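You operate a simulated robot arm through the tools that you are given. There is no shell and no other tool. Be economical: measure what you need, move in short steps, check, and stop when the job is done.

You are at the controls of a simulated two-armed robot. One attempt, no reset.

Task
Put two of the inserts from the packing bench top on the plywood stand top. Put two of the union nuts from the packing bench top on the hose bench top. Put the teal file block from the wooden bench top on the square table top and the grey file block on top of the white flat box there. Open the chip drawer. Any order will do. Set down upright: insert, file block.

Only the result counts: the job must be done as asked and must still hold three seconds after the hand-in. Knocking over, shifting, dropping, spilling or breaking anything else fails it.

Robot
Two 7-joint arms with two-finger parallel grippers on one trunk, on a base that drives. Base frame: it is fixed to the floor where the robot stands at the start and does not move with it; the origin is under the middle of the robot, x ahead of it, y to its left, z up; the surface under the hand at the start is at about z = 800. Lengths are in mm, angles in degrees, forces in N, time in s.
The left shoulder is at the start at [60, 189, 1203], the right one opposite. With the tool pointing down near the work surface each hand reaches from about 100 to 640 mm from the robot's upright axis, wherever it stands, measured 20 degrees to its own side. Places, roughly: chip drawer [2600, 400, 700]; file block [500, 8000, 750]; flat box [500, 8500, 750]; hose bench top [1200, 300, 800]; insert [250, 0, 750]; plywood stand top [1300, -1000, 400]; square table top [500, 10100, 800]; union nut [500, -1000, 750]. Payload 3.43 kg a hand.
Tool frame (each hand has its own): the origin (TCP) lies between the finger pads and is the grasp point; the fingertips stand 30 mm ahead of it; z points along the fingers, y is the line along which they close. Largest opening 94 mm; finger width 28, thickness 10; the body of the gripper, 50 by 96 mm, starts 55 mm behind the TCP.
Orientation is that of the tool frame in the base frame, as a unit quaternion [w, x, y, z]. With the fingers straight down and closing along the base's y, the tool's x points along the base's -x, its y along +y and its z along -z.

Tools
- The arms move only by the tool apply_moves. It takes "left_commands", "right_commands" or both (then of equal length, played together; a hand with none holds still); each is a list of rows, each a list of 7 numbers: the shift along the tool's x, y, z in units of 50 mm (1.0 is 50 mm), then the turn, a rotation vector about the tool's x, y, z in units of 4 degrees (1.0 is 4 degrees), then the opening, from 0 (shut) to 1 (fully open). In form: [[tx, ty, tz, ax, ay, az, grip], ...]. A call has 1 to 20 rows; each row shifts and turns the commanded pose from where the row before left it, along the tool's axes as they then stand. A call with a number of a shift or a turn outside -1 to 1 is refused whole. Each row takes 0.2 s and may step no farther than 50 mm and 8.6 degrees from the row before; otherwise, or with a gripper value out of range, the whole call is refused. Where a pose cannot be reached the arm comes as near as it can. A force on the tool above 40 N (or 10 N above the force at the start of the call, whichever is more), or a blocked arm, ends the call early, and 0.2 s more pass. The fingers move at their own pace (about 153 mm/s each) and stop on an object; they squeeze with about 25 N. The grip force told is the motor's: it shows also when the fingers shut on nothing. Time passes only in rows, and 0.2 s behind the last, so rows that do not move let the fingers close. The reply holds the time, the measured pose of the TCP, the force on the tool along the base axes, the opening and the grip force, in the units named above and with some noise, with the torque about the TCP (base axes, N m) and any sound that the robot's microphone picked up.
- Cameras (640 x 400 px; columns grow to the right, rows downward): "scene" is now at [6.2, 8.5, 1740.9]; the picture's right is [0.13, -0.99, 0.00], its down [-0.86, -0.11, -0.50] and it looks along [0.49, 0.06, -0.87] (base axes); focal length 286 px, centre (320, 200). "left" rides on the left gripper at [76, -14, -102] in its tool frame; the picture's right is [0.18, 0.98, 0.00], its down [-0.75, 0.14, -0.64] and it looks along [-0.63, 0.12, 0.77] (tool axes); focal length 243 px, centre (320, 200). "right" rides on the right gripper at [76, 14, -103] in its tool frame; the picture's right is [-0.18, 0.98, 0.00], its down [-0.75, -0.14, -0.64] and it looks along [-0.63, -0.12, 0.77] (tool axes); focal length 243 px, centre (320, 200). There is no depth. A picture from a camera that has moved, and an enlarged one, comes with that camera's place and axes in the base frame and with its lens.
- camera(camera): a new picture of that camera. It takes no simulated time.
- slide_trunk(by): slides the trunk up (or, below 0, down) by that many mm; the arms and the scene camera ride with it, the base frame stays. It gives what a move gives, with no picture.
- base_move(legs): drives the robot by 1 to 6 legs, each [ahead, left, turn to the left] in mm, mm and degrees, along the robot's own axes; the way and the turn of a leg run together, so that a leg with both is an arc; at most 1500 mm and 180 degrees a leg. The arms and the cameras ride along, it lands a little off, and it stops where it bumps. It gives what a move gives.
- pan_tilt(pan, tilt): turns the head with the scene camera to pan (to the left, within 86 degrees either way) and tilt (down, from -29 to 69), counted from straight ahead of the robot. It gives what a move gives.
- zoom(camera, box): a new picture of the part [left, top, right, bottom] of that camera's present view, enlarged. It takes no simulated time.
- sign_off(): hands the job in; it is judged then, once.

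Go step by step. Nothing tells you exact positions but the pictures and the camera data: compare them with the known pose of the tool, close in by small moves and look again before you grip or let go. The budget is 196 turns and 176 pictures, counting those below and the enlarged ones. Unless the task says otherwise, let go and move clear before handing in, and close with one line.

The tools are called after ">>>" as name(argument=value, ...) on one line, values as JSON. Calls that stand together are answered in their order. apply_moves: Moves the arms, as the interface text tells. Its arguments: {"type":"object","properties":{"left_commands":{"type":"array"},"right_commands":{"type":"array"}},"required":[]} The other tools are called the same way: slide_trunk (by) slides the trunk up or down; base_move (legs) drives the base; pan_tilt (pan, tilt) turns the head that bears the scene camera; camera (camera) takes a picture; zoom (camera, box) takes an enlarged picture of a part of a camera's view; sign_off () hands the job in.

At the start:

```text
clock: 0.0
left_position: [440.4, 223.1, 1136.0]
left_ee_rot: [-0.001, 0.0, 1.0, 0.0]
left_wrist_force: [-0.5, 0.2, 0.1]
left_wrist_torque: [0.02, 0.0, -0.02]
left_opening: 93.9
left_grasp_force: 0.0
right_position: [306.5, -165.8, 1140.5]
right_ee_rot: [0.0, 0.0, 1.0, 0.0]
right_wrist_force: [-0.2, -0.3, -0.4]
right_wrist_torque: [0.0, 0.0, -0.02]
right_opening: 94.3
right_grasp_force: 0.1
trunk travel left (down, up): [-875.0, 115.0]
robot x, y, heading: [-1.3, 1.5, 0.0]
head pan, tilt: [7.3, 60.1]
```

scene: 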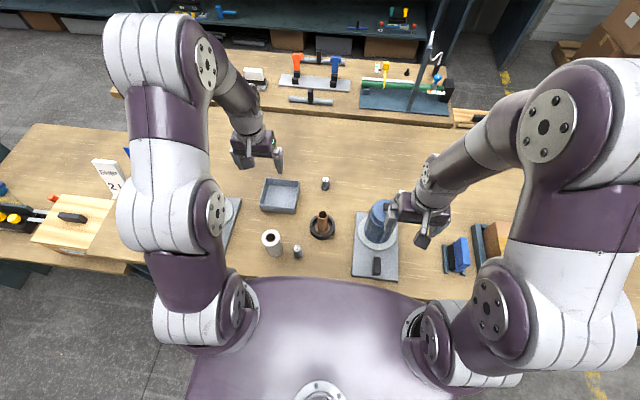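
right: 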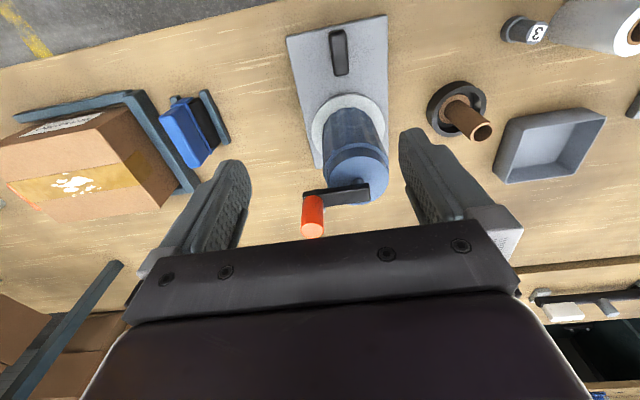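
left: 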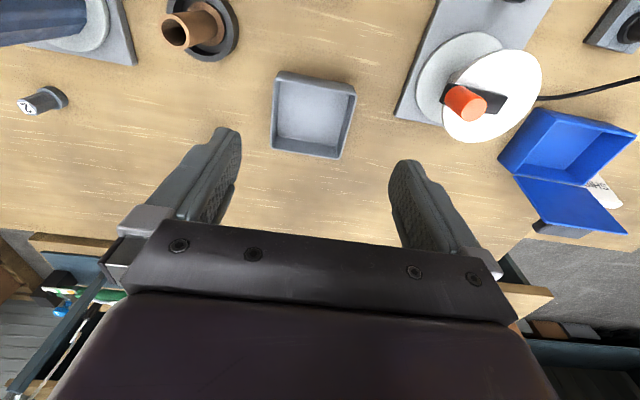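

I see the packing bench ahead with small cylinders, a tray, and tooling. I'll look closer at the pictures to identify inserts and nuts.

>>> zoom(camera="scene", box=[220, 150, 420, 280])

>>> pan_tilt(pan=-50, tilt=40)

>>> camera(camera="scene")

```text
3.08 times, centred on (320, 215) of scene
camera zoom: at [6.2, 8.5, 1740.9], right [0.13, -0.99, 0.0], down [-0.86, -0.11, -0.5], along [0.49, 0.06, -0.87], focal length 882 px, centre (320, 154)
```

zoom: 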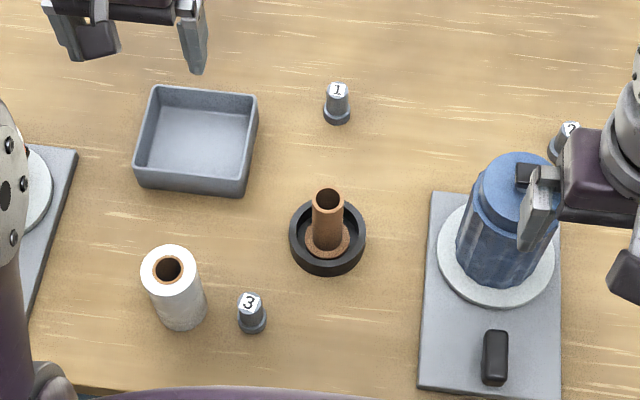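

```text
clock: 1.3
left_position: [441.2, 223.2, 1137.0]
left_ee_rot: [0.001, 0.0, 1.0, -0.001]
left_wrist_force: [-0.4, -0.1, -0.4]
left_wrist_torque: [0.0, -0.01, 0.02]
left_opening: 94.0
left_grasp_force: 0.0
right_position: [309.1, -165.6, 1141.3]
right_ee_rot: [0.0, 0.0, 1.0, 0.0]
right_wrist_force: [-0.3, 0.3, 0.3]
right_wrist_torque: [0.01, 0.0, -0.01]
right_opening: 93.7
right_grasp_force: 0.0
trunk travel left (down, up): [-875.0, 115.0]
robot x, y, heading: [1.2, 2.1, -0.2]
head pan, tilt: [-50.0, 40.0]
```

```text
171 pictures are left
camera scene: at [-5.1, -65.1, 1767.8], right [-0.77, -0.64, 0.0], down [-0.41, 0.49, -0.77], along [0.49, -0.59, -0.64], focal length 286 px, centre (320, 200)
```

scene: 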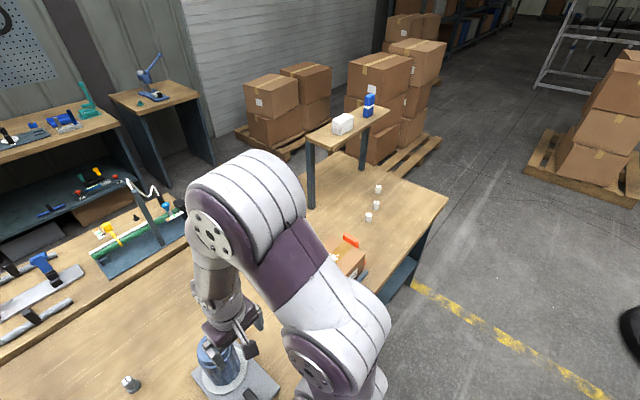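

Inserts are the numbered stubs (1, 2, 3); the union nuts seem to be the white ones at the right end of the bench. I'll survey the room further.

>>> zoom(camera="scene", box=[280, 80, 460, 280])

>>> pan_tilt(pan=-25, tilt=25)

>>> camera(camera="scene")

>>> pan_tilt(pan=10, tilt=25)

>>> camera(camera="scene")

>>> pan_tilt(pan=80, tilt=15)

>>> camera(camera="scene")

```text
2.00 times, centred on (370, 180) of scene
camera zoom: at [-5.1, -65.1, 1767.8], right [-0.77, -0.64, 0.0], down [-0.41, 0.49, -0.77], along [0.49, -0.59, -0.64], focal length 573 px, centre (220, 240)
```

zoom: 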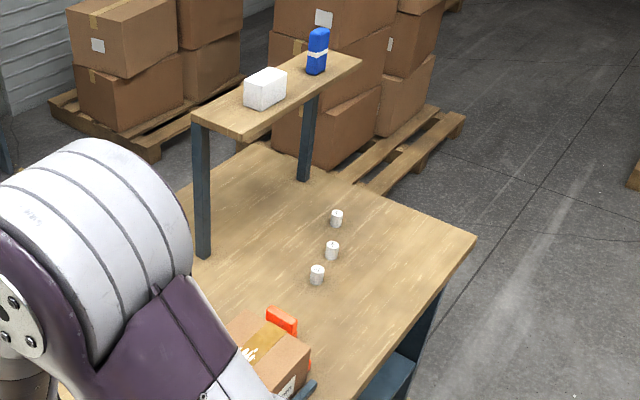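

```text
clock: 2.2
left_position: [440.5, 222.5, 1135.9]
left_ee_rot: [0.0, 0.0, 1.0, 0.0]
left_wrist_force: [0.2, -0.3, 0.0]
left_wrist_torque: [-0.02, -0.02, -0.01]
left_opening: 94.0
left_grasp_force: 0.1
right_position: [307.5, -165.9, 1141.4]
right_ee_rot: [0.0, 0.0, 1.0, 0.0]
right_wrist_force: [0.0, -0.7, -0.6]
right_wrist_torque: [-0.01, 0.0, -0.02]
right_opening: 94.1
right_grasp_force: 0.1
trunk travel left (down, up): [-875.0, 115.0]
robot x, y, heading: [6.1, -2.3, 0.2]
head pan, tilt: [-25.0, 25.0]
```

```text
169 pictures are left
camera scene: at [23.6, -39.0, 1791.1], right [-0.42, -0.91, 0.0], down [-0.38, 0.18, -0.91], along [0.82, -0.38, -0.42], focal length 286 px, centre (320, 200)
```

scene: 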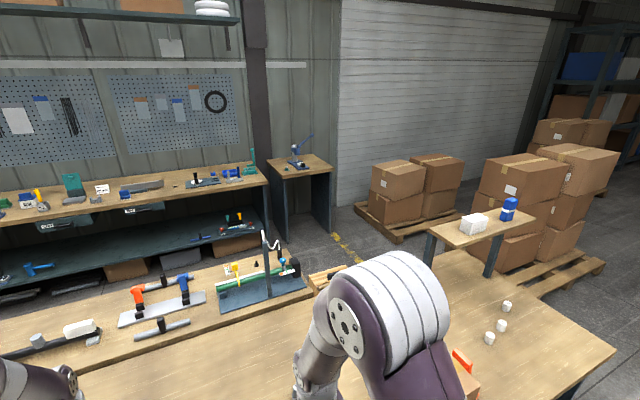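

```text
clock: 3.2
left_position: [440.2, 223.7, 1136.1]
left_ee_rot: [0.0, 0.0, 1.0, 0.0]
left_wrist_force: [0.2, -0.3, -0.4]
left_wrist_torque: [-0.02, -0.02, -0.03]
left_opening: 94.0
left_grasp_force: 0.2
right_position: [307.6, -165.6, 1140.2]
right_ee_rot: [0.0, -0.001, 1.0, 0.0]
right_wrist_force: [-0.3, -0.5, 0.9]
right_wrist_torque: [-0.01, -0.02, -0.02]
right_opening: 94.0
right_grasp_force: 0.1
trunk travel left (down, up): [-875.0, 115.0]
robot x, y, heading: [-1.8, 0.3, -0.1]
head pan, tilt: [10.0, 25.0]
```

```text
168 pictures are left
camera scene: at [30.9, 15.9, 1791.1], right [0.17, -0.98, 0.0], down [-0.42, -0.07, -0.91], along [0.89, 0.16, -0.42], focal length 286 px, centre (320, 200)
```

scene: 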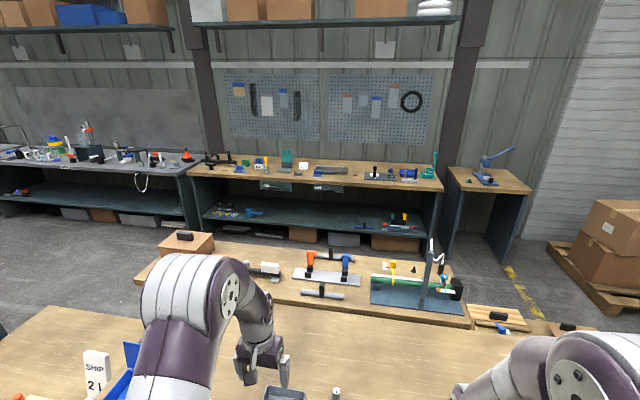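

```text
clock: 4.6
left_position: [440.6, 223.4, 1136.0]
left_ee_rot: [0.0, 0.0, 1.0, 0.0]
left_wrist_force: [-0.3, -0.9, -0.2]
left_wrist_torque: [0.04, 0.06, 0.03]
left_opening: 94.0
left_grasp_force: 0.1
right_position: [307.4, -165.9, 1140.0]
right_ee_rot: [-0.001, 0.0, 1.0, 0.0]
right_wrist_force: [-1.4, -0.4, 0.0]
right_wrist_torque: [-0.04, 0.0, -0.01]
right_opening: 93.9
right_grasp_force: 0.1
trunk travel left (down, up): [-875.0, 115.0]
robot x, y, heading: [2.3, 1.1, 0.0]
head pan, tilt: [80.0, 15.0]
```

```text
167 pictures are left
camera scene: at [-43.5, 92.0, 1807.4], right [0.98, -0.17, 0.0], down [-0.05, -0.26, -0.97], along [0.17, 0.95, -0.26], focal length 286 px, centre (320, 200)
```

scene: 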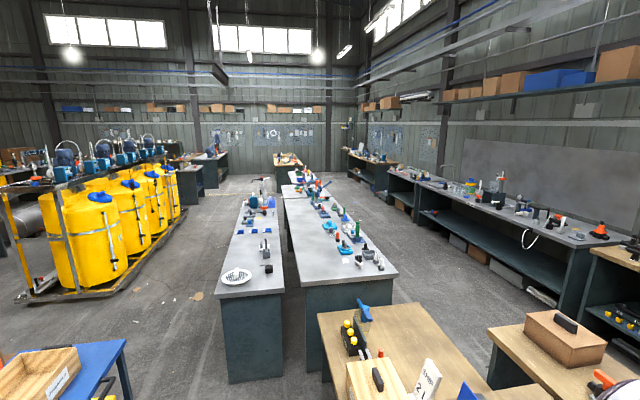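

Aisles are understood: packing bench spans about y −1390…1440, with the hose bench behind. First I pick insert 3 (near [308,120]) with the left hand; I move above it for a look.

>>> apply_moves(left_commands=[[0.55, -0.49, 0.68, 0, 0, 0, 1], [0.55, -0.49, 0.68, 0, 0, 0, 1], [0.55, -0.49, 0.68, 0, 0, 0, 1], [0.55, -0.49, 0.68, 0, 0, 0, 1]])

>>> camera(camera="left")

>>> pan_tilt(pan=0, tilt=65)

>>> camera(camera="scene")

```text
refused: row 1 steps farther than a row can; nothing moved
```

```text
166 pictures are left
camera left: at [365.5, 208.6, 1238.2], right [-0.18, 0.98, 0.0], down [0.75, 0.14, 0.64], along [0.63, 0.12, -0.77], focal length 243 px, centre (320, 200)
```

left: 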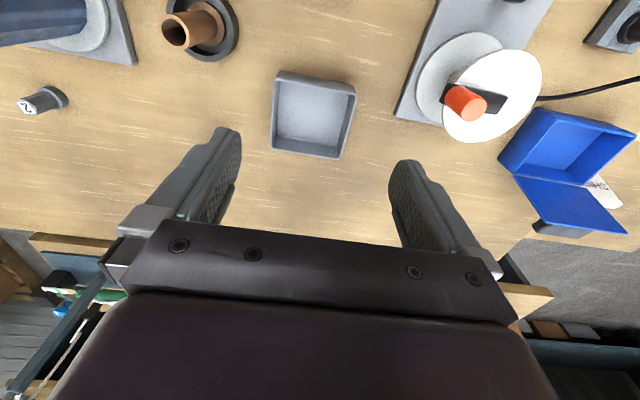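

```text
clock: 6.1
left_position: [439.0, 224.2, 1136.8]
left_ee_rot: [-0.001, 0.0, 1.0, 0.0]
left_wrist_force: [-0.3, -1.1, 0.2]
left_wrist_torque: [0.0, -0.01, -0.01]
left_opening: 93.6
left_grasp_force: 0.1
right_position: [307.5, -165.4, 1139.5]
right_ee_rot: [0.001, 0.0, 1.0, 0.0]
right_wrist_force: [-0.1, -0.2, 0.1]
right_wrist_torque: [-0.01, -0.01, -0.01]
right_opening: 94.1
right_grasp_force: 0.2
trunk travel left (down, up): [-875.0, 115.0]
robot x, y, heading: [2.8, -0.1, -0.2]
head pan, tilt: [0.0, 65.0]
```

```text
165 pictures are left
camera scene: at [0.9, 0.1, 1735.5], right [0.0, -1.0, 0.0], down [-0.91, 0.0, -0.42], along [0.42, 0.0, -0.91], focal length 286 px, centre (320, 200)
```

scene: 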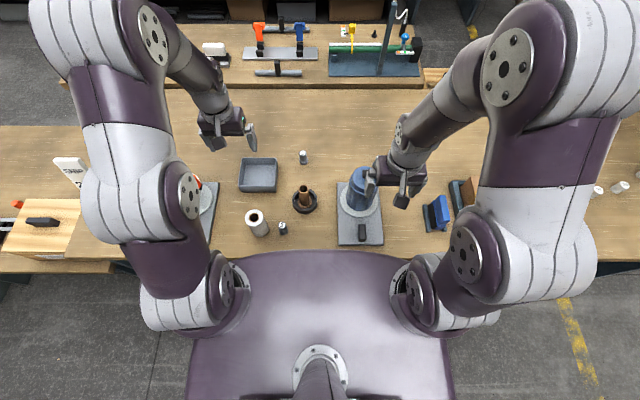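

Step was too large; I'll use shorter rows toward insert 3.

>>> apply_moves(left_commands=[[0.44, -0.4, 0.54, 0, 0, 0, 1], [0.44, -0.4, 0.54, 0, 0, 0, 1], [0.44, -0.4, 0.54, 0, 0, 0, 1], [0.44, -0.4, 0.54, 0, 0, 0, 1], [0.44, -0.4, 0.54, 0, 0, 0, 1]])

>>> camera(camera="left")

>>> zoom(camera="scene", box=[220, 140, 380, 240])

```text
clock: 7.3
left_position: [328.8, 122.8, 1000.8]
left_ee_rot: [0.0, 0.0, 1.0, -0.001]
left_wrist_force: [-0.6, -1.0, 0.7]
left_wrist_torque: [0.0, 0.01, 0.02]
left_opening: 94.0
left_grasp_force: 0.0
right_position: [306.9, -165.9, 1140.2]
right_ee_rot: [0.0, 0.001, 1.0, 0.0]
right_wrist_force: [0.2, 0.7, 0.0]
right_wrist_torque: [0.0, -0.02, 0.01]
right_opening: 94.2
right_grasp_force: 0.0
trunk travel left (down, up): [-875.0, 115.0]
robot x, y, heading: [0.4, 1.4, -0.3]
head pan, tilt: [0.0, 65.0]
```

```text
164 pictures are left
camera left: at [253.6, 107.9, 1102.6], right [-0.18, 0.98, 0.0], down [0.75, 0.14, 0.64], along [0.63, 0.12, -0.77], focal length 243 px, centre (320, 200)
```

left: 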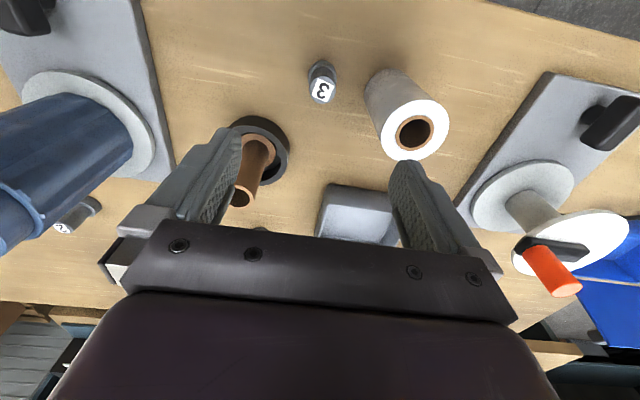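

```text
4.00 times, centred on (300, 190) of scene
camera zoom: at [0.8, -1.1, 1735.6], right [0.0, -1.0, 0.0], down [-0.91, 0.0, -0.42], along [0.42, 0.0, -0.91], focal length 1146 px, centre (400, 240)
```

zoom: 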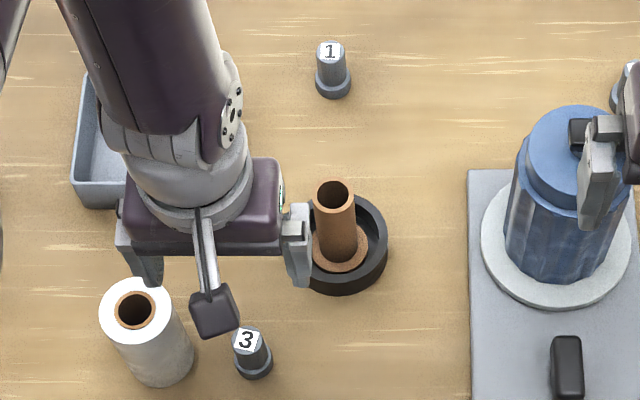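

Insert 3 stands at about [319,124], the paper roll beside it at [316,199], 120 tall. I'll rotate the left hand ~80° so the fingers close along x and the body clears the roll.

>>> apply_moves(left_commands=[[0, 0, 0, 0, 0, -1, 1], [0, 0, 0, 0, 0, -1, 1], [0, 0, 0, 0, 0, -1, 1], [0, 0, 0, 0, 0, -1, 1], [0, 0, 0, 0, 0, -1, 1], [0, 0, 0, 0, 0, -1, 1], [0, 0, 0, 0, 0, -1, 1], [0, 0, 0, 0, 0, -1, 1], [0, 0, 0, 0, 0, -1, 1], [0, 0, 0, 0, 0, -1, 1], [0, 0, 0, 0, 0, -1, 1], [0, 0, 0, 0, 0, -1, 1], [0, 0, 0, 0, 0, -1, 1], [0, 0, 0, 0, 0, -1, 1], [0, 0, 0, 0, 0, -1, 1], [0, 0, 0, 0, 0, -1, 1], [0, 0, 0, 0, 0, -1, 1], [0, 0, 0, 0, 0, -1, 1], [0, 0, 0, 0, 0, -1, 1], [0, 0, 0, 0, 0, -1, 1]])

>>> camera(camera="left")

```text
clock: 11.5
left_position: [331.0, 124.4, 1001.1]
left_ee_rot: [0.001, -0.643, 0.766, 0.0]
left_wrist_force: [0.5, -0.5, 0.0]
left_wrist_torque: [-0.01, -0.01, 0.04]
left_opening: 94.0
left_grasp_force: 0.0
right_position: [306.8, -164.2, 1140.5]
right_ee_rot: [0.001, 0.0, 1.0, 0.0]
right_wrist_force: [0.7, -0.2, 0.4]
right_wrist_torque: [0.03, -0.03, 0.01]
right_opening: 94.0
right_grasp_force: 0.0
trunk travel left (down, up): [-875.0, 115.0]
robot x, y, heading: [0.6, -0.6, 0.2]
head pan, tilt: [0.0, 65.0]
```

```text
162 pictures are left
camera left: at [332.2, 45.3, 1103.1], right [-1.0, -0.01, 0.0], down [-0.01, 0.77, 0.64], along [-0.01, 0.64, -0.77], focal length 243 px, centre (320, 200)
```

left: 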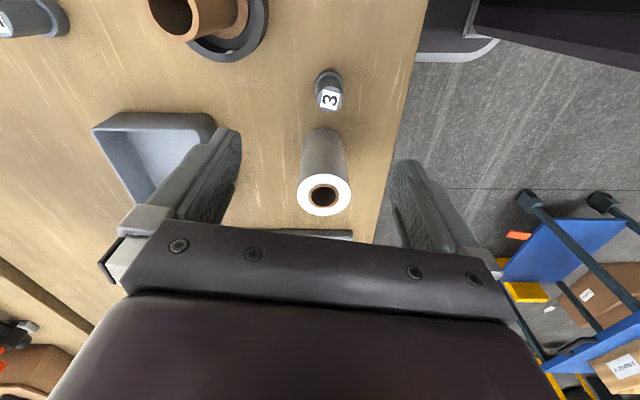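

Insert at about [321,124], bench near z 797. Descend part-way and verify.

>>> apply_moves(left_commands=[[0.03, 0.2, 0.7, 0, 0, 0, 1], [0, 0, 0.7, 0, 0, 0, 1], [0, 0, 0.7, 0, 0, 0, 0.8]])

>>> camera(camera="left")

>>> zoom(camera="scene", box=[220, 160, 380, 260])

```text
clock: 12.3
left_position: [320.4, 123.3, 896.2]
left_ee_rot: [-0.001, -0.642, 0.767, 0.0]
left_wrist_force: [-0.4, -0.1, -0.9]
left_wrist_torque: [0.0, 0.02, -0.01]
left_opening: 75.3
left_grasp_force: 0.2
right_position: [308.3, -165.3, 1140.6]
right_ee_rot: [-0.001, 0.0, 1.0, 0.0]
right_wrist_force: [0.0, -0.8, 0.1]
right_wrist_torque: [0.02, -0.01, 0.03]
right_opening: 93.8
right_grasp_force: 0.0
trunk travel left (down, up): [-875.0, 115.0]
robot x, y, heading: [0.9, 2.5, -0.0]
head pan, tilt: [0.0, 65.0]
```

```text
161 pictures are left
camera left: at [321.7, 44.5, 997.3], right [-1.0, -0.01, 0.0], down [-0.01, 0.77, 0.64], along [-0.01, 0.64, -0.77], focal length 243 px, centre (320, 200)
```

left: 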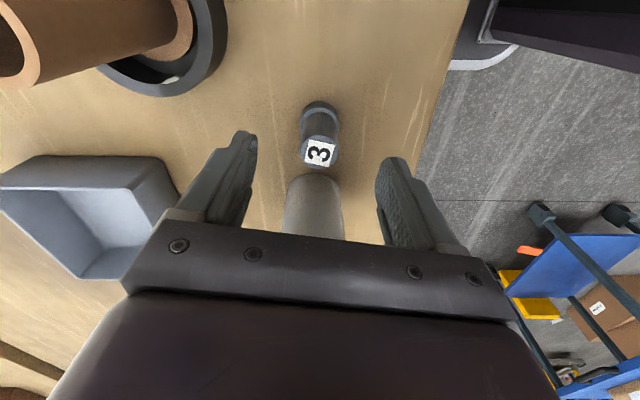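

```text
4.00 times, centred on (300, 210) of scene
camera zoom: at [1.7, 0.1, 1735.6], right [0.0, -1.0, 0.0], down [-0.91, 0.0, -0.42], along [0.42, 0.0, -0.91], focal length 1146 px, centre (400, 160)
```

zoom: 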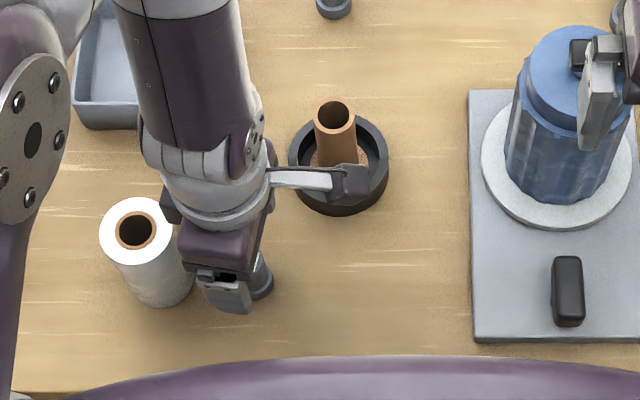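

Aligned. Descend 58 mm and grip.

>>> apply_moves(left_commands=[[-0.02, 0, 0.6, 0, 0, 0, 0.7], [0, 0, 0.56, 0, 0, 0, 0.7], [0, 0, 0, 0, 0, 0, 0], [0, 0, 0, 0, 0, 0, 0], [0, 0, 0, 0, 0, 0, 0]])

>>> camera(camera="left")

```text
clock: 13.5
left_position: [319.7, 124.1, 838.7]
left_ee_rot: [0.0, -0.643, 0.766, -0.001]
left_wrist_force: [-0.7, 0.0, -0.3]
left_wrist_torque: [-0.01, 0.01, 0.01]
left_opening: 30.6
left_grasp_force: 25.1
right_position: [307.8, -163.7, 1139.5]
right_ee_rot: [0.0, 0.0, 1.0, 0.0]
right_wrist_force: [-0.2, -0.4, 0.2]
right_wrist_torque: [0.0, 0.0, -0.01]
right_opening: 94.0
right_grasp_force: 0.0
trunk travel left (down, up): [-875.0, 115.0]
robot x, y, heading: [-0.4, 2.3, 0.1]
head pan, tilt: [0.0, 65.0]
```

```text
159 pictures are left
camera left: at [322.0, 45.6, 941.1], right [-1.0, -0.01, 0.0], down [-0.01, 0.77, 0.64], along [-0.01, 0.64, -0.77], focal length 243 px, centre (320, 200)
```

left: 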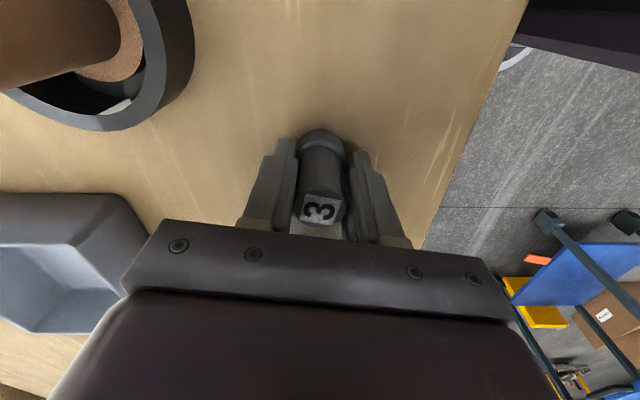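

Gripped. Lift, then shift the base 200 mm left so the right hand can reach insert 1.

>>> apply_moves(left_commands=[[0, 0, -1, 0, 0, 0, 0], [0, 0, -1, 0, 0, 0, 0], [0, 0, -1, 0, 0, 0, 0], [0, 0, -1, 0, 0, 0, 0], [0, 0, -1, 0, 0, 0, 0], [0, 0, -1, 0, 0, 0, 0]])

>>> base_move(legs=[[0, 200, 0]])

>>> camera(camera="scene")

>>> camera(camera="right")

```text
clock: 14.9
left_position: [315.4, 121.7, 1137.9]
left_ee_rot: [0.0, -0.643, 0.766, 0.0]
left_wrist_force: [0.2, -0.2, -0.2]
left_wrist_torque: [0.0, -0.02, 0.01]
left_opening: 30.7
left_grasp_force: 25.2
right_position: [304.9, -164.6, 1141.3]
right_ee_rot: [0.001, 0.0, 1.0, 0.0]
right_wrist_force: [-0.3, 0.1, 0.0]
right_wrist_torque: [-0.03, 0.01, 0.02]
right_opening: 93.7
right_grasp_force: 0.0
trunk travel left (down, up): [-875.0, 115.0]
robot x, y, heading: [0.8, 2.1, -0.2]
head pan, tilt: [0.0, 65.0]
```

```text
clock: 16.5
left_position: [317.2, 322.1, 1138.4]
left_ee_rot: [0.001, -0.643, 0.766, 0.001]
left_wrist_force: [-0.8, 0.6, -0.3]
left_wrist_torque: [-0.02, 0.01, 0.03]
left_opening: 30.5
left_grasp_force: 24.4
right_position: [306.7, 34.5, 1141.0]
right_ee_rot: [0.0, -0.001, 1.0, 0.001]
right_wrist_force: [-0.2, 0.2, 0.0]
right_wrist_torque: [0.02, -0.02, -0.03]
right_opening: 94.0
right_grasp_force: 0.1
trunk travel left (down, up): [-875.0, 115.0]
robot x, y, heading: [-1.6, 198.2, 0.3]
head pan, tilt: [0.0, 65.0]
```

```text
158 pictures are left
camera scene: at [0.6, 198.4, 1735.5], right [0.0, -1.0, 0.0], down [-0.91, 0.0, -0.42], along [0.42, 0.0, -0.91], focal length 286 px, centre (320, 200)
```

scene: 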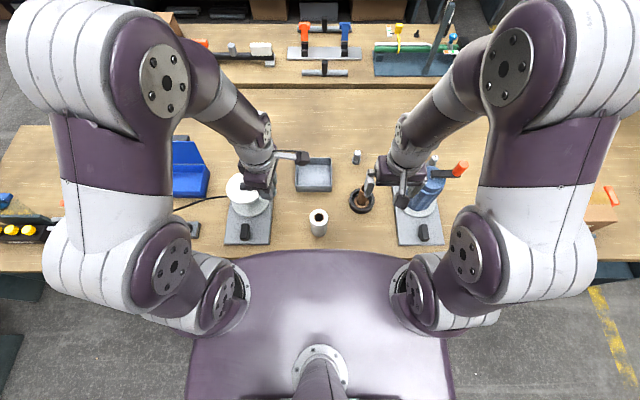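

```text
157 pictures are left
camera right: at [232.0, 48.3, 1243.6], right [0.18, 0.98, 0.0], down [0.75, -0.14, 0.64], along [0.63, -0.12, -0.77], focal length 243 px, centre (320, 200)
```

right: 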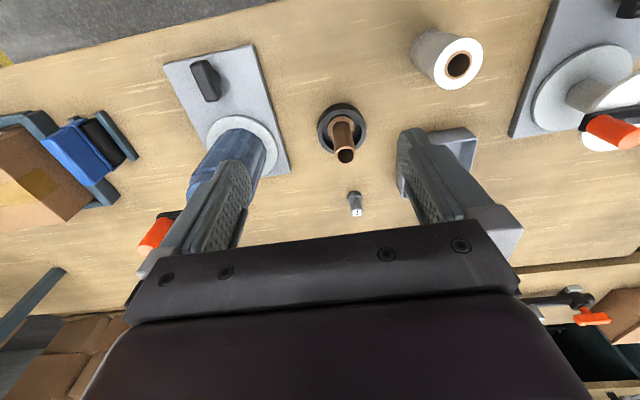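

Insert 1 at about [588,60]. Move the right hand above it.

>>> apply_moves(right_commands=[[-0.69, 0.0625, 0.45, 0, 0, 0, 1], [-0.69, 0.0625, 0.45, 0, 0, 0, 1], [-0.69, 0.0625, 0.45, 0, 0, 0, 1], [-0.69, 0.0625, 0.45, 0, 0, 0, 1], [-0.69, 0.0625, 0.45, 0, 0, 0, 1], [-0.69, 0.0625, 0.45, 0, 0, 0, 1], [-0.69, 0.0625, 0.45, 0, 0, 0, 1], [-0.69, 0.0625, 0.45, 0, 0, 0, 1]])

>>> camera(camera="right")

>>> camera(camera="scene")

```text
clock: 18.3
left_position: [318.7, 322.9, 1136.9]
left_ee_rot: [0.0, -0.644, 0.765, 0.001]
left_wrist_force: [-0.2, -0.3, -0.8]
left_wrist_torque: [0.0, 0.0, 0.0]
left_opening: 30.3
left_grasp_force: 25.1
right_position: [585.3, 58.8, 958.5]
right_ee_rot: [-0.001, -0.001, 1.0, 0.0]
right_wrist_force: [-0.4, 0.3, -0.6]
right_wrist_torque: [0.02, 0.03, 0.01]
right_opening: 93.9
right_grasp_force: 0.1
trunk travel left (down, up): [-875.0, 115.0]
robot x, y, heading: [0.5, 197.7, 0.3]
head pan, tilt: [0.0, 65.0]
```

```text
156 pictures are left
camera right: at [509.4, 73.4, 1062.4], right [0.18, 0.98, 0.0], down [0.75, -0.14, 0.64], along [0.63, -0.12, -0.77], focal length 243 px, centre (320, 200)
```

right: 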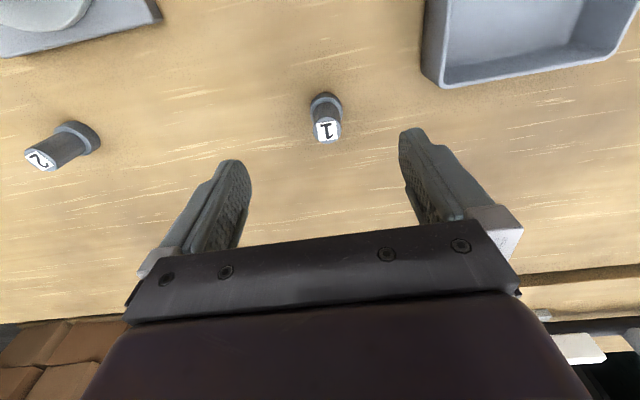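

```text
155 pictures are left
camera scene: at [2.6, 200.9, 1735.6], right [0.0, -1.0, 0.0], down [-0.91, 0.0, -0.42], along [0.42, 0.0, -0.91], focal length 286 px, centre (320, 200)
```

scene: 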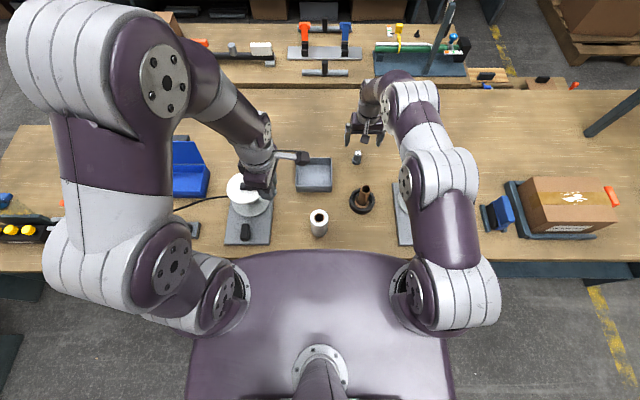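

Insert 1 measured at about [603,61]. Descend and grip.

>>> apply_moves(right_commands=[[-0.36, 0.05, 0.6, 0, 0, 0, 0.8], [0, 0, 0.6, 0, 0, 0, 0.8], [0, 0, 0.6, 0, 0, 0, 0.8]])

>>> camera(camera="right")

```text
clock: 19.1
left_position: [316.2, 324.1, 1137.8]
left_ee_rot: [0.0, -0.643, 0.766, 0.0]
left_wrist_force: [-0.4, 0.1, -1.2]
left_wrist_torque: [-0.01, -0.01, 0.0]
left_opening: 30.3
left_grasp_force: 24.6
right_position: [601.2, 62.8, 870.5]
right_ee_rot: [0.002, -0.001, 1.0, 0.0]
right_wrist_force: [0.2, -0.4, 0.2]
right_wrist_torque: [0.05, -0.02, 0.04]
right_opening: 75.2
right_grasp_force: 0.1
trunk travel left (down, up): [-875.0, 115.0]
robot x, y, heading: [-5.0, 199.8, 0.1]
head pan, tilt: [0.0, 65.0]
```

```text
154 pictures are left
camera right: at [526.4, 76.9, 973.5], right [0.18, 0.98, 0.0], down [0.75, -0.14, 0.64], along [0.63, -0.12, -0.77], focal length 243 px, centre (320, 200)
```

right: 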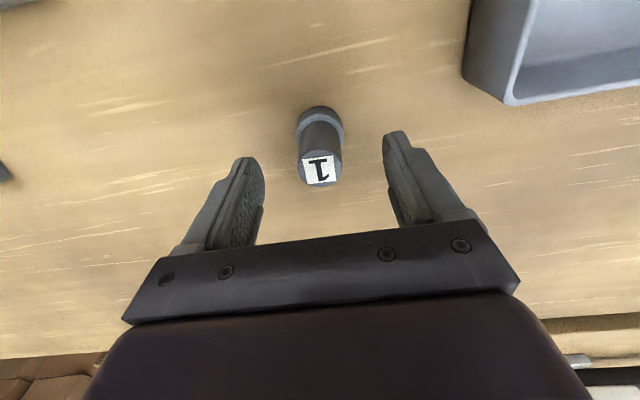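

>>> apply_moves(right_commands=[[-0.08, 0, 0.64, 0, 0, 0, 0.7], [0, 0, 0, 0, 0, 0, 0], [0, 0, 0, 0, 0, 0, 0], [0, 0, 0, 0, 0, 0, 0]])

>>> camera(camera="right")

```text
clock: 20.1
left_position: [316.5, 323.4, 1138.2]
left_ee_rot: [0.0, -0.643, 0.766, 0.0]
left_wrist_force: [0.4, 0.2, -1.5]
left_wrist_torque: [0.03, 0.02, -0.01]
left_opening: 30.5
left_grasp_force: 24.9
right_position: [594.3, 63.3, 842.9]
right_ee_rot: [0.0, 0.0, 1.0, 0.001]
right_wrist_force: [-0.2, 0.2, 0.2]
right_wrist_torque: [0.0, -0.01, -0.01]
right_opening: 32.8
right_grasp_force: 24.8
right hand out of reach, approached as far as the arm can: row 1
trunk travel left (down, up): [-875.0, 115.0]
robot x, y, heading: [1.7, 198.9, 0.3]
head pan, tilt: [0.0, 65.0]
```

```text
153 pictures are left
camera right: at [518.4, 76.8, 946.2], right [0.18, 0.98, 0.0], down [0.75, -0.14, 0.64], along [0.63, -0.12, -0.77], focal length 243 px, centre (320, 200)
```

right: 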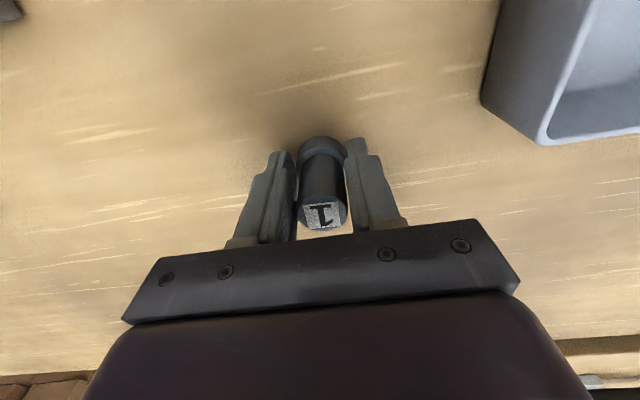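

Gripped (slightly off-centre). Lift and pull back.

>>> apply_moves(right_commands=[[0, 0, -0.6, 0, 0, 0, 0], [0, 0, -0.8, 0, 0, 0, 0], [0, 0, -0.8, 0, 0, 0, 0], [0.4, 0, -0.8, 0, 0, 0, 0], [0.6, 0, -0.75, 0, 0, 0, 0], [0.6, 0, -0.7, 0, 0, 0, 0], [0.6, 0, -0.7, 0, 0, 0, 0], [0.8, 0, -0.5, 0, 0, 0, 0], [0.9, 0, 0, 0, 0, 0, 0], [0.9, 0, 0, 0, 0, 0, 0], [0.9, 0, 0, 0, 0, 0, 0]])

>>> camera(camera="right")

>>> pan_tilt(pan=-86, tilt=35)

>>> camera(camera="scene")

```text
clock: 22.5
left_position: [314.3, 323.5, 1138.1]
left_ee_rot: [0.001, -0.643, 0.766, 0.0]
left_wrist_force: [-0.6, 0.8, 0.6]
left_wrist_torque: [0.0, 0.0, 0.03]
left_opening: 30.3
left_grasp_force: 24.6
right_position: [307.6, 62.9, 1127.5]
right_ee_rot: [0.001, -0.002, 1.0, 0.0]
right_wrist_force: [-0.9, 0.0, -0.3]
right_wrist_torque: [0.0, 0.0, 0.01]
right_opening: 32.6
right_grasp_force: 25.0
trunk travel left (down, up): [-875.0, 115.0]
robot x, y, heading: [-0.3, 199.2, 0.2]
head pan, tilt: [0.0, 65.0]
```

```text
152 pictures are left
camera right: at [231.8, 76.6, 1230.5], right [0.18, 0.98, 0.0], down [0.75, -0.14, 0.64], along [0.63, -0.12, -0.77], focal length 243 px, centre (320, 200)
```

right: 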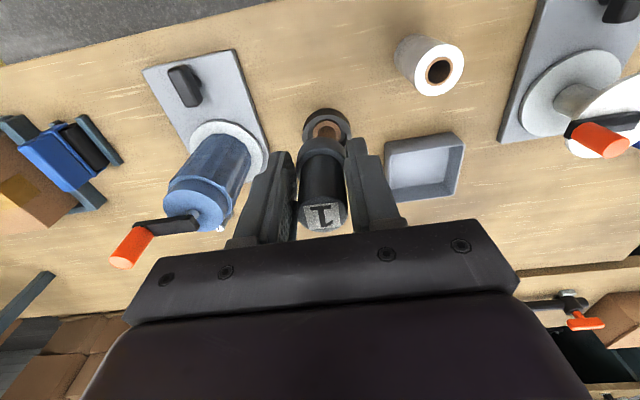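

```text
clock: 24.1
left_position: [316.8, 324.5, 1137.1]
left_ee_rot: [0.0, -0.644, 0.765, 0.0]
left_wrist_force: [0.3, 0.2, -1.0]
left_wrist_torque: [-0.02, -0.01, 0.01]
left_opening: 30.3
left_grasp_force: 25.2
right_position: [309.2, 62.6, 1126.7]
right_ee_rot: [0.0, 0.0, 1.0, 0.001]
right_wrist_force: [-0.7, 0.1, -1.3]
right_wrist_torque: [0.01, -0.02, -0.03]
right_opening: 32.6
right_grasp_force: 25.2
trunk travel left (down, up): [-875.0, 115.0]
robot x, y, heading: [-1.1, 198.5, 0.2]
head pan, tilt: [-85.9, 35.0]
```

```text
151 pictures are left
camera scene: at [-53.6, 113.0, 1775.3], right [-1.0, -0.07, 0.0], down [-0.04, 0.57, -0.82], along [0.06, -0.82, -0.57], focal length 286 px, centre (320, 200)
```

scene: 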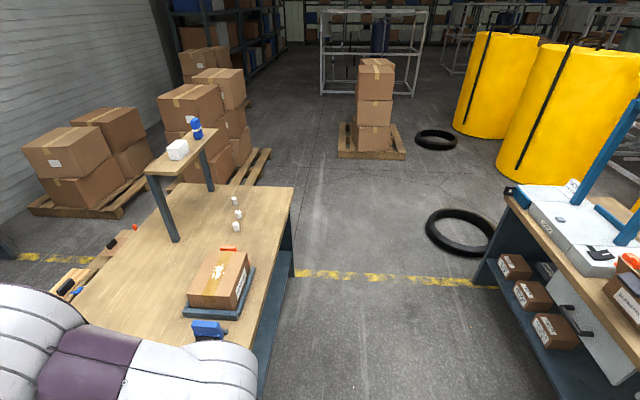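

Both inserts held. Drive back, along the bench to its right end, then forward into the gap between bench and pallet.

>>> base_move(legs=[[-150, 0, 0], [0, -1050, 0], [0, -1030, 0], [700, 0, 0]])

>>> pan_tilt(pan=40, tilt=35)

>>> camera(camera="scene")

>>> pan_tilt(pan=-20, tilt=25)

>>> camera(camera="scene")

```text
clock: 38.9
left_position: [867.5, -1784.4, 1137.9]
left_ee_rot: [0.001, -0.634, 0.774, 0.0]
left_wrist_force: [-0.1, -0.4, 0.0]
left_wrist_torque: [0.02, 0.0, -0.03]
left_opening: 30.6
left_grasp_force: 25.5
right_position: [853.5, -2044.2, 1127.8]
right_ee_rot: [0.0, 0.012, 1.0, 0.0]
right_wrist_force: [0.0, -0.3, -1.4]
right_wrist_torque: [0.02, -0.01, -0.03]
right_opening: 32.3
right_grasp_force: 24.8
trunk travel left (down, up): [-875.0, 115.0]
robot x, y, heading: [547.9, -1898.2, -1.4]
head pan, tilt: [-85.9, 35.0]
```

```text
clock: 40.9
left_position: [868.1, -1783.7, 1137.7]
left_ee_rot: [0.0, -0.633, 0.774, 0.0]
left_wrist_force: [-0.5, 0.4, -0.5]
left_wrist_torque: [0.0, 0.0, -0.01]
left_opening: 30.8
left_grasp_force: 25.1
right_position: [854.0, -2044.5, 1126.9]
right_ee_rot: [0.0, 0.013, 1.0, 0.0]
right_wrist_force: [0.3, -0.1, -1.0]
right_wrist_torque: [0.01, 0.0, 0.02]
right_opening: 32.3
right_grasp_force: 25.0
trunk travel left (down, up): [-875.0, 115.0]
robot x, y, heading: [547.7, -1897.5, -1.3]
head pan, tilt: [40.0, 35.0]
```

```text
150 pictures are left
camera scene: at [556.8, -1841.3, 1775.4], right [0.62, -0.78, 0.0], down [-0.45, -0.36, -0.82], along [0.64, 0.51, -0.57], focal length 286 px, centre (320, 200)
```

scene: 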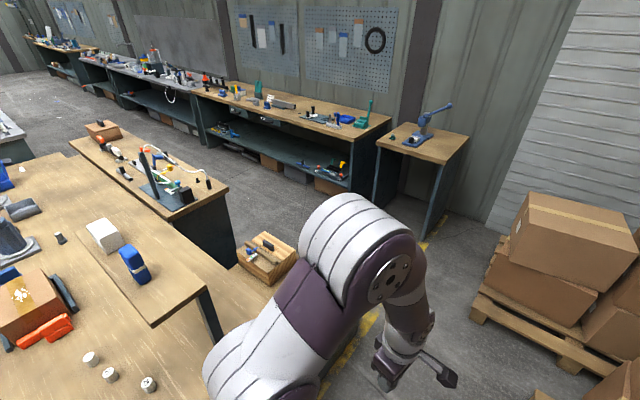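

```text
clock: 42.2
left_position: [868.2, -1783.5, 1137.7]
left_ee_rot: [0.0, -0.634, 0.774, 0.0]
left_wrist_force: [-0.4, -0.2, -0.2]
left_wrist_torque: [0.01, -0.03, -0.01]
left_opening: 30.5
left_grasp_force: 24.9
right_position: [853.3, -2044.3, 1126.9]
right_ee_rot: [0.0, 0.012, 1.0, 0.001]
right_wrist_force: [0.3, 0.0, -0.3]
right_wrist_torque: [-0.02, -0.03, 0.01]
right_opening: 32.2
right_grasp_force: 25.7
trunk travel left (down, up): [-875.0, 115.0]
robot x, y, heading: [544.8, -1897.7, -1.4]
head pan, tilt: [-20.0, 25.0]
```

```text
149 pictures are left
camera scene: at [573.8, -1929.8, 1791.1], right [-0.36, -0.93, 0.0], down [-0.39, 0.15, -0.91], along [0.84, -0.33, -0.42], focal length 286 px, centre (320, 200)
```

scene: 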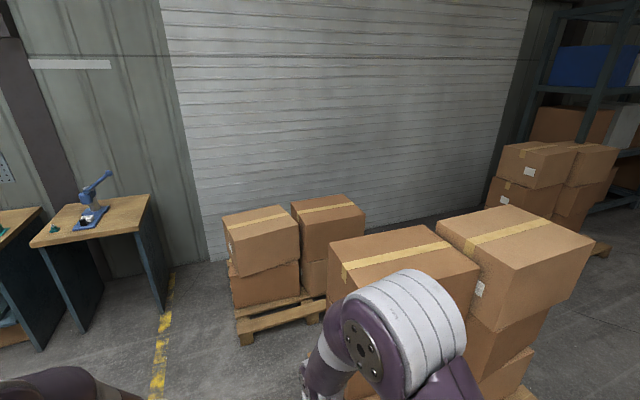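

I see a low wooden box-like thing near [1430,-720] - perhaps on the plywood stand. Zooming.

>>> pan_tilt(pan=50, tilt=35)

>>> zoom(camera="scene", box=[220, 150, 460, 300])

```text
clock: 43.6
left_position: [867.0, -1782.4, 1137.2]
left_ee_rot: [0.001, -0.633, 0.774, 0.0]
left_wrist_force: [0.6, 0.2, -0.1]
left_wrist_torque: [0.01, 0.03, -0.01]
left_opening: 30.4
left_grasp_force: 25.4
right_position: [853.2, -2044.1, 1125.8]
right_ee_rot: [-0.001, 0.011, 1.0, 0.0]
right_wrist_force: [-0.4, 0.4, -1.0]
right_wrist_torque: [0.0, 0.0, -0.02]
right_opening: 32.4
right_grasp_force: 25.4
trunk travel left (down, up): [-875.0, 115.0]
robot x, y, heading: [551.4, -1901.8, -1.5]
head pan, tilt: [50.0, 35.0]
```

```text
2.67 times, centred on (340, 225) of scene
camera zoom: at [546.3, -1830.2, 1775.4], right [0.75, -0.66, 0.0], down [-0.38, -0.43, -0.82], along [0.54, 0.61, -0.57], focal length 764 px, centre (267, 133)
```

zoom: 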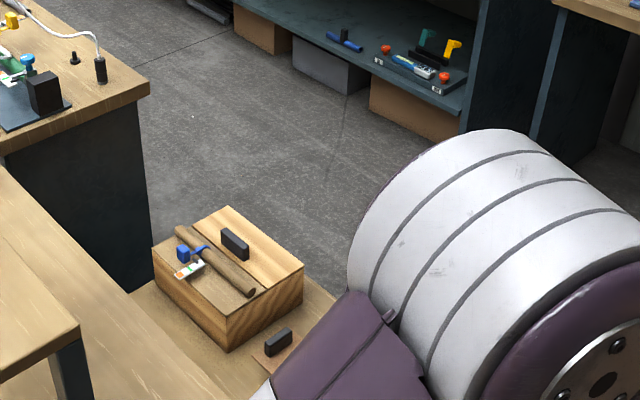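

The plywood stand lies behind the bench end. I'll turn left to face +y and strafe to x≈1350 to view it.

>>> base_move(legs=[[0, 50, 0], [0, 0, 91.5], [0, -780, 0]])

>>> pan_tilt(pan=0, tilt=45)

>>> camera(camera="scene")

```text
clock: 52.3
left_position: [1224.0, -1539.0, 1138.0]
left_ee_rot: [0.0, 0.996, -0.09, 0.0]
left_wrist_force: [0.0, -0.1, 0.6]
left_wrist_torque: [0.0, 0.04, -0.02]
left_opening: 30.2
left_grasp_force: 25.4
right_position: [1486.4, -1548.2, 1127.0]
right_ee_rot: [0.001, -0.705, 0.709, 0.0]
right_wrist_force: [-0.2, -0.2, 0.5]
right_wrist_torque: [-0.02, 0.02, -0.01]
right_opening: 32.0
right_grasp_force: 24.9
trunk travel left (down, up): [-875.0, 115.0]
robot x, y, heading: [1343.7, -1856.8, 89.5]
head pan, tilt: [50.0, 35.0]
```

```text
clock: 53.5
left_position: [1225.5, -1537.5, 1137.6]
left_ee_rot: [0.0, 0.996, -0.09, 0.0]
left_wrist_force: [0.4, -0.4, -0.2]
left_wrist_torque: [-0.01, 0.0, -0.02]
left_opening: 30.6
left_grasp_force: 24.9
right_position: [1486.8, -1547.2, 1127.1]
right_ee_rot: [0.001, -0.705, 0.71, 0.0]
right_wrist_force: [-0.1, 0.3, -0.4]
right_wrist_torque: [0.03, 0.0, 0.0]
right_opening: 32.4
right_grasp_force: 24.8
trunk travel left (down, up): [-875.0, 115.0]
robot x, y, heading: [1344.8, -1854.8, 89.6]
head pan, tilt: [0.0, 45.0]
```

```text
147 pictures are left
camera scene: at [1344.9, -1834.8, 1760.6], right [1.0, -0.01, 0.0], down [0.0, -0.71, -0.71], along [0.0, 0.71, -0.71], focal length 286 px, centre (320, 200)
```

scene: 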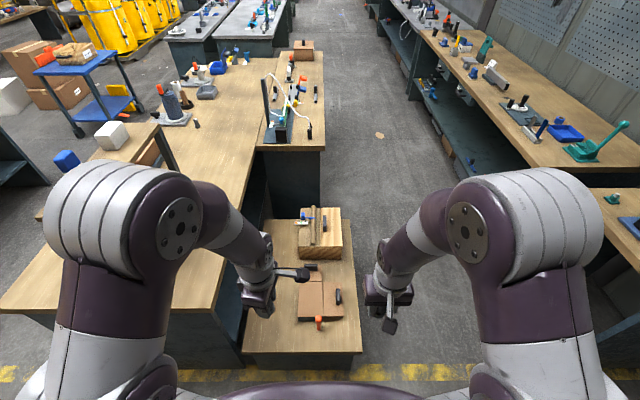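

Stand fully in view, top about z 400, x 1000–1535, y −1423…−660. Zooming to find free spots.

>>> zoom(camera="scene", box=[230, 190, 390, 370])

>>> camera(camera="left")

>>> camera(camera="right")

```text
2.22 times, centred on (310, 280) of scene
camera zoom: at [1344.9, -1834.8, 1760.6], right [1.0, -0.01, 0.0], down [0.0, -0.71, -0.71], along [0.0, 0.71, -0.71], focal length 637 px, centre (342, 22)
```

zoom: 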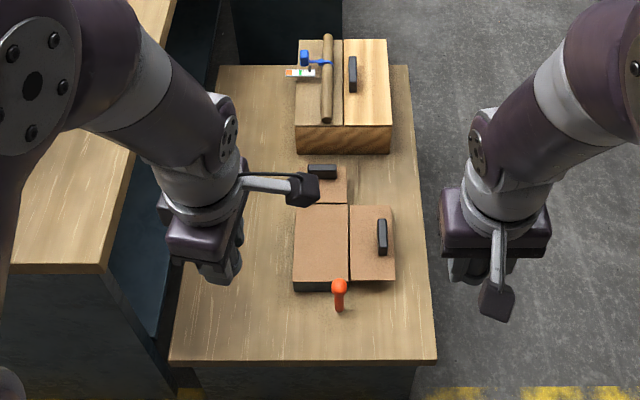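

```text
145 pictures are left
camera left: at [1303.4, -1538.6, 1239.5], right [0.0, -1.0, 0.0], down [-0.77, 0.0, 0.64], along [-0.64, 0.0, -0.77], focal length 243 px, centre (320, 200)
```

left: 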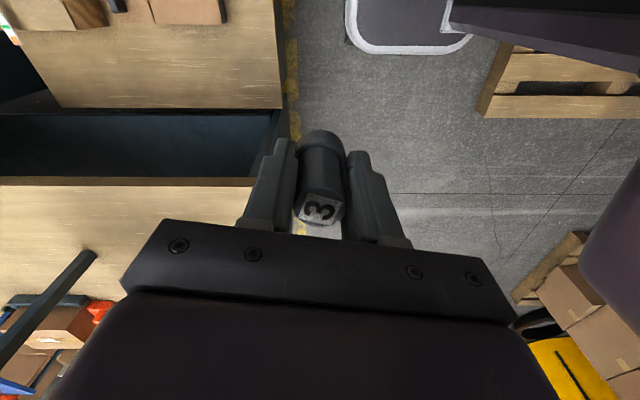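

```text
144 pictures are left
camera right: at [1471.9, -1623.7, 1230.0], right [-0.98, 0.19, 0.0], down [0.15, 0.75, 0.64], along [0.12, 0.63, -0.77], focal length 243 px, centre (320, 200)
```

right: 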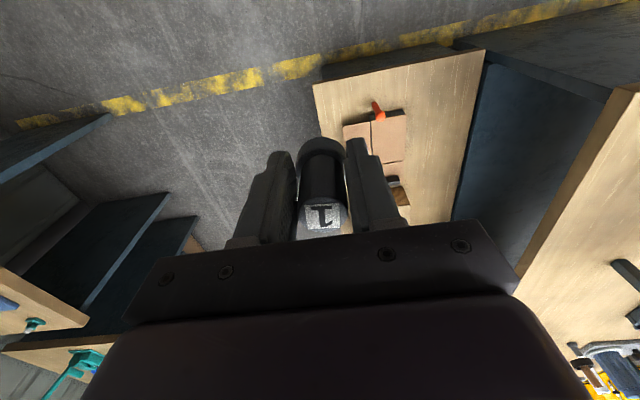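

Stand top ≈ z 400. Lower the trunk 400 and reach over free front corners: left to [1150,-1320], right to [1465,-1350].

>>> slide_trunk(by=-400)

>>> apply_moves(left_commands=[[-0.45, -0.8, 0, 0, 0, 0, 0], [-0.45, -0.8, 0, 0, 0, 0, 0], [-0.45, -0.8, 0, 0, 0, 0, 0], [-0.45, -0.8, 0, 0, 0, 0, 0], [-0.45, -0.8, 0, 0, 0, 0, 0], [0, 0, 0.8, 0, 0, 0, 0], [0, 0, 0.8, 0, 0, 0, 0], [0, 0, 0.8, 0, 0, 0, 0], [0, 0, 0.8, 0, 0, 0, 0], [0, 0, 0.8, 0, 0, 0, 0]], right_commands=[[-0.744, 0.09, 0, 0, 0, 0, 0], [-0.744, 0.09, 0, 0, 0, 0, 0], [-0.744, 0.09, 0, 0, 0, 0, 0], [-0.744, 0.09, 0, 0, 0, 0, 0], [-0.744, 0.09, 0, 0, 0, 0, 0], [0, 0, 0.8, 0, 0, 0, 0], [0, 0, 0.8, 0, 0, 0, 0], [0, 0, 0.8, 0, 0, 0, 0], [0, 0, 0.8, 0, 0, 0, 0], [0, 0, 0.8, 0, 0, 0, 0]])

>>> camera(camera="left")

>>> camera(camera="right")

>>> camera(camera="scene")

```text
clock: 57.3
left_position: [1225.5, -1537.3, 737.9]
left_ee_rot: [0.0, 0.996, -0.091, 0.001]
left_wrist_force: [-0.6, 0.0, -1.0]
left_wrist_torque: [0.01, -0.01, -0.01]
left_opening: 30.4
left_grasp_force: 25.0
right_position: [1486.3, -1547.9, 727.0]
right_ee_rot: [0.0, -0.704, 0.71, 0.0]
right_wrist_force: [-0.3, 0.7, 0.4]
right_wrist_torque: [0.01, -0.01, -0.04]
right_opening: 32.3
right_grasp_force: 25.2
trunk travel left (down, up): [-475.0, 515.0]
robot x, y, heading: [1345.6, -1853.4, 89.6]
head pan, tilt: [0.0, 45.0]
```

```text
clock: 59.5
left_position: [1149.4, -1321.3, 537.4]
left_ee_rot: [0.0, 0.996, -0.091, 0.0]
left_wrist_force: [0.0, -0.3, -0.2]
left_wrist_torque: [0.01, 0.02, -0.01]
left_opening: 30.4
left_grasp_force: 25.2
right_position: [1465.6, -1361.3, 526.1]
right_ee_rot: [0.0, -0.704, 0.71, 0.001]
right_wrist_force: [-0.3, 0.4, -0.1]
right_wrist_torque: [0.03, -0.01, 0.01]
right_opening: 32.4
right_grasp_force: 25.1
trunk travel left (down, up): [-475.0, 515.0]
robot x, y, heading: [1344.5, -1853.6, 89.6]
head pan, tilt: [0.0, 45.0]
```

```text
143 pictures are left
camera left: at [1228.2, -1322.1, 639.6], right [0.0, -1.0, 0.0], down [-0.77, 0.0, 0.64], along [-0.64, 0.0, -0.77], focal length 243 px, centre (320, 200)
```

left: 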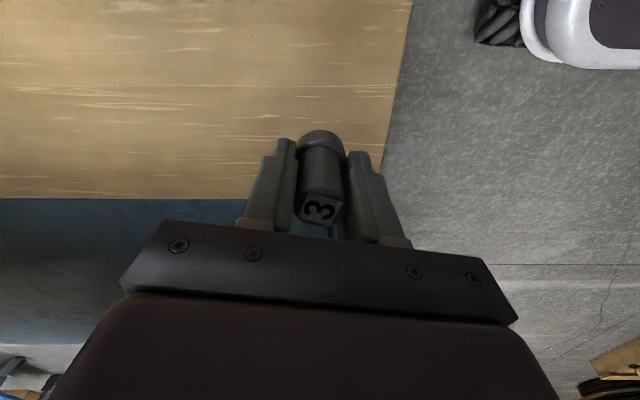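

```text
142 pictures are left
camera right: at [1451.3, -1437.1, 628.6], right [-0.98, 0.19, 0.0], down [0.15, 0.75, 0.64], along [0.12, 0.63, -0.77], focal length 243 px, centre (320, 200)
```

right: 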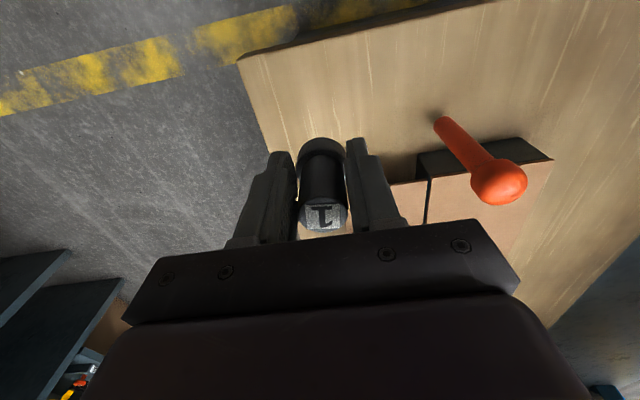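

```text
141 pictures are left
camera scene: at [1344.9, -1833.6, 1360.6], right [1.0, -0.01, 0.0], down [0.0, -0.71, -0.71], along [0.01, 0.71, -0.71], focal length 286 px, centre (320, 200)
```

scene: 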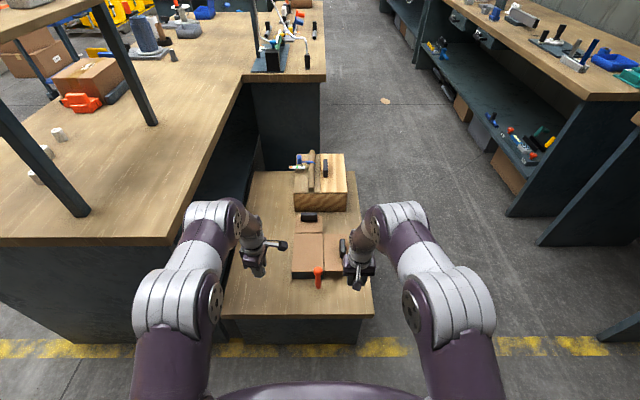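

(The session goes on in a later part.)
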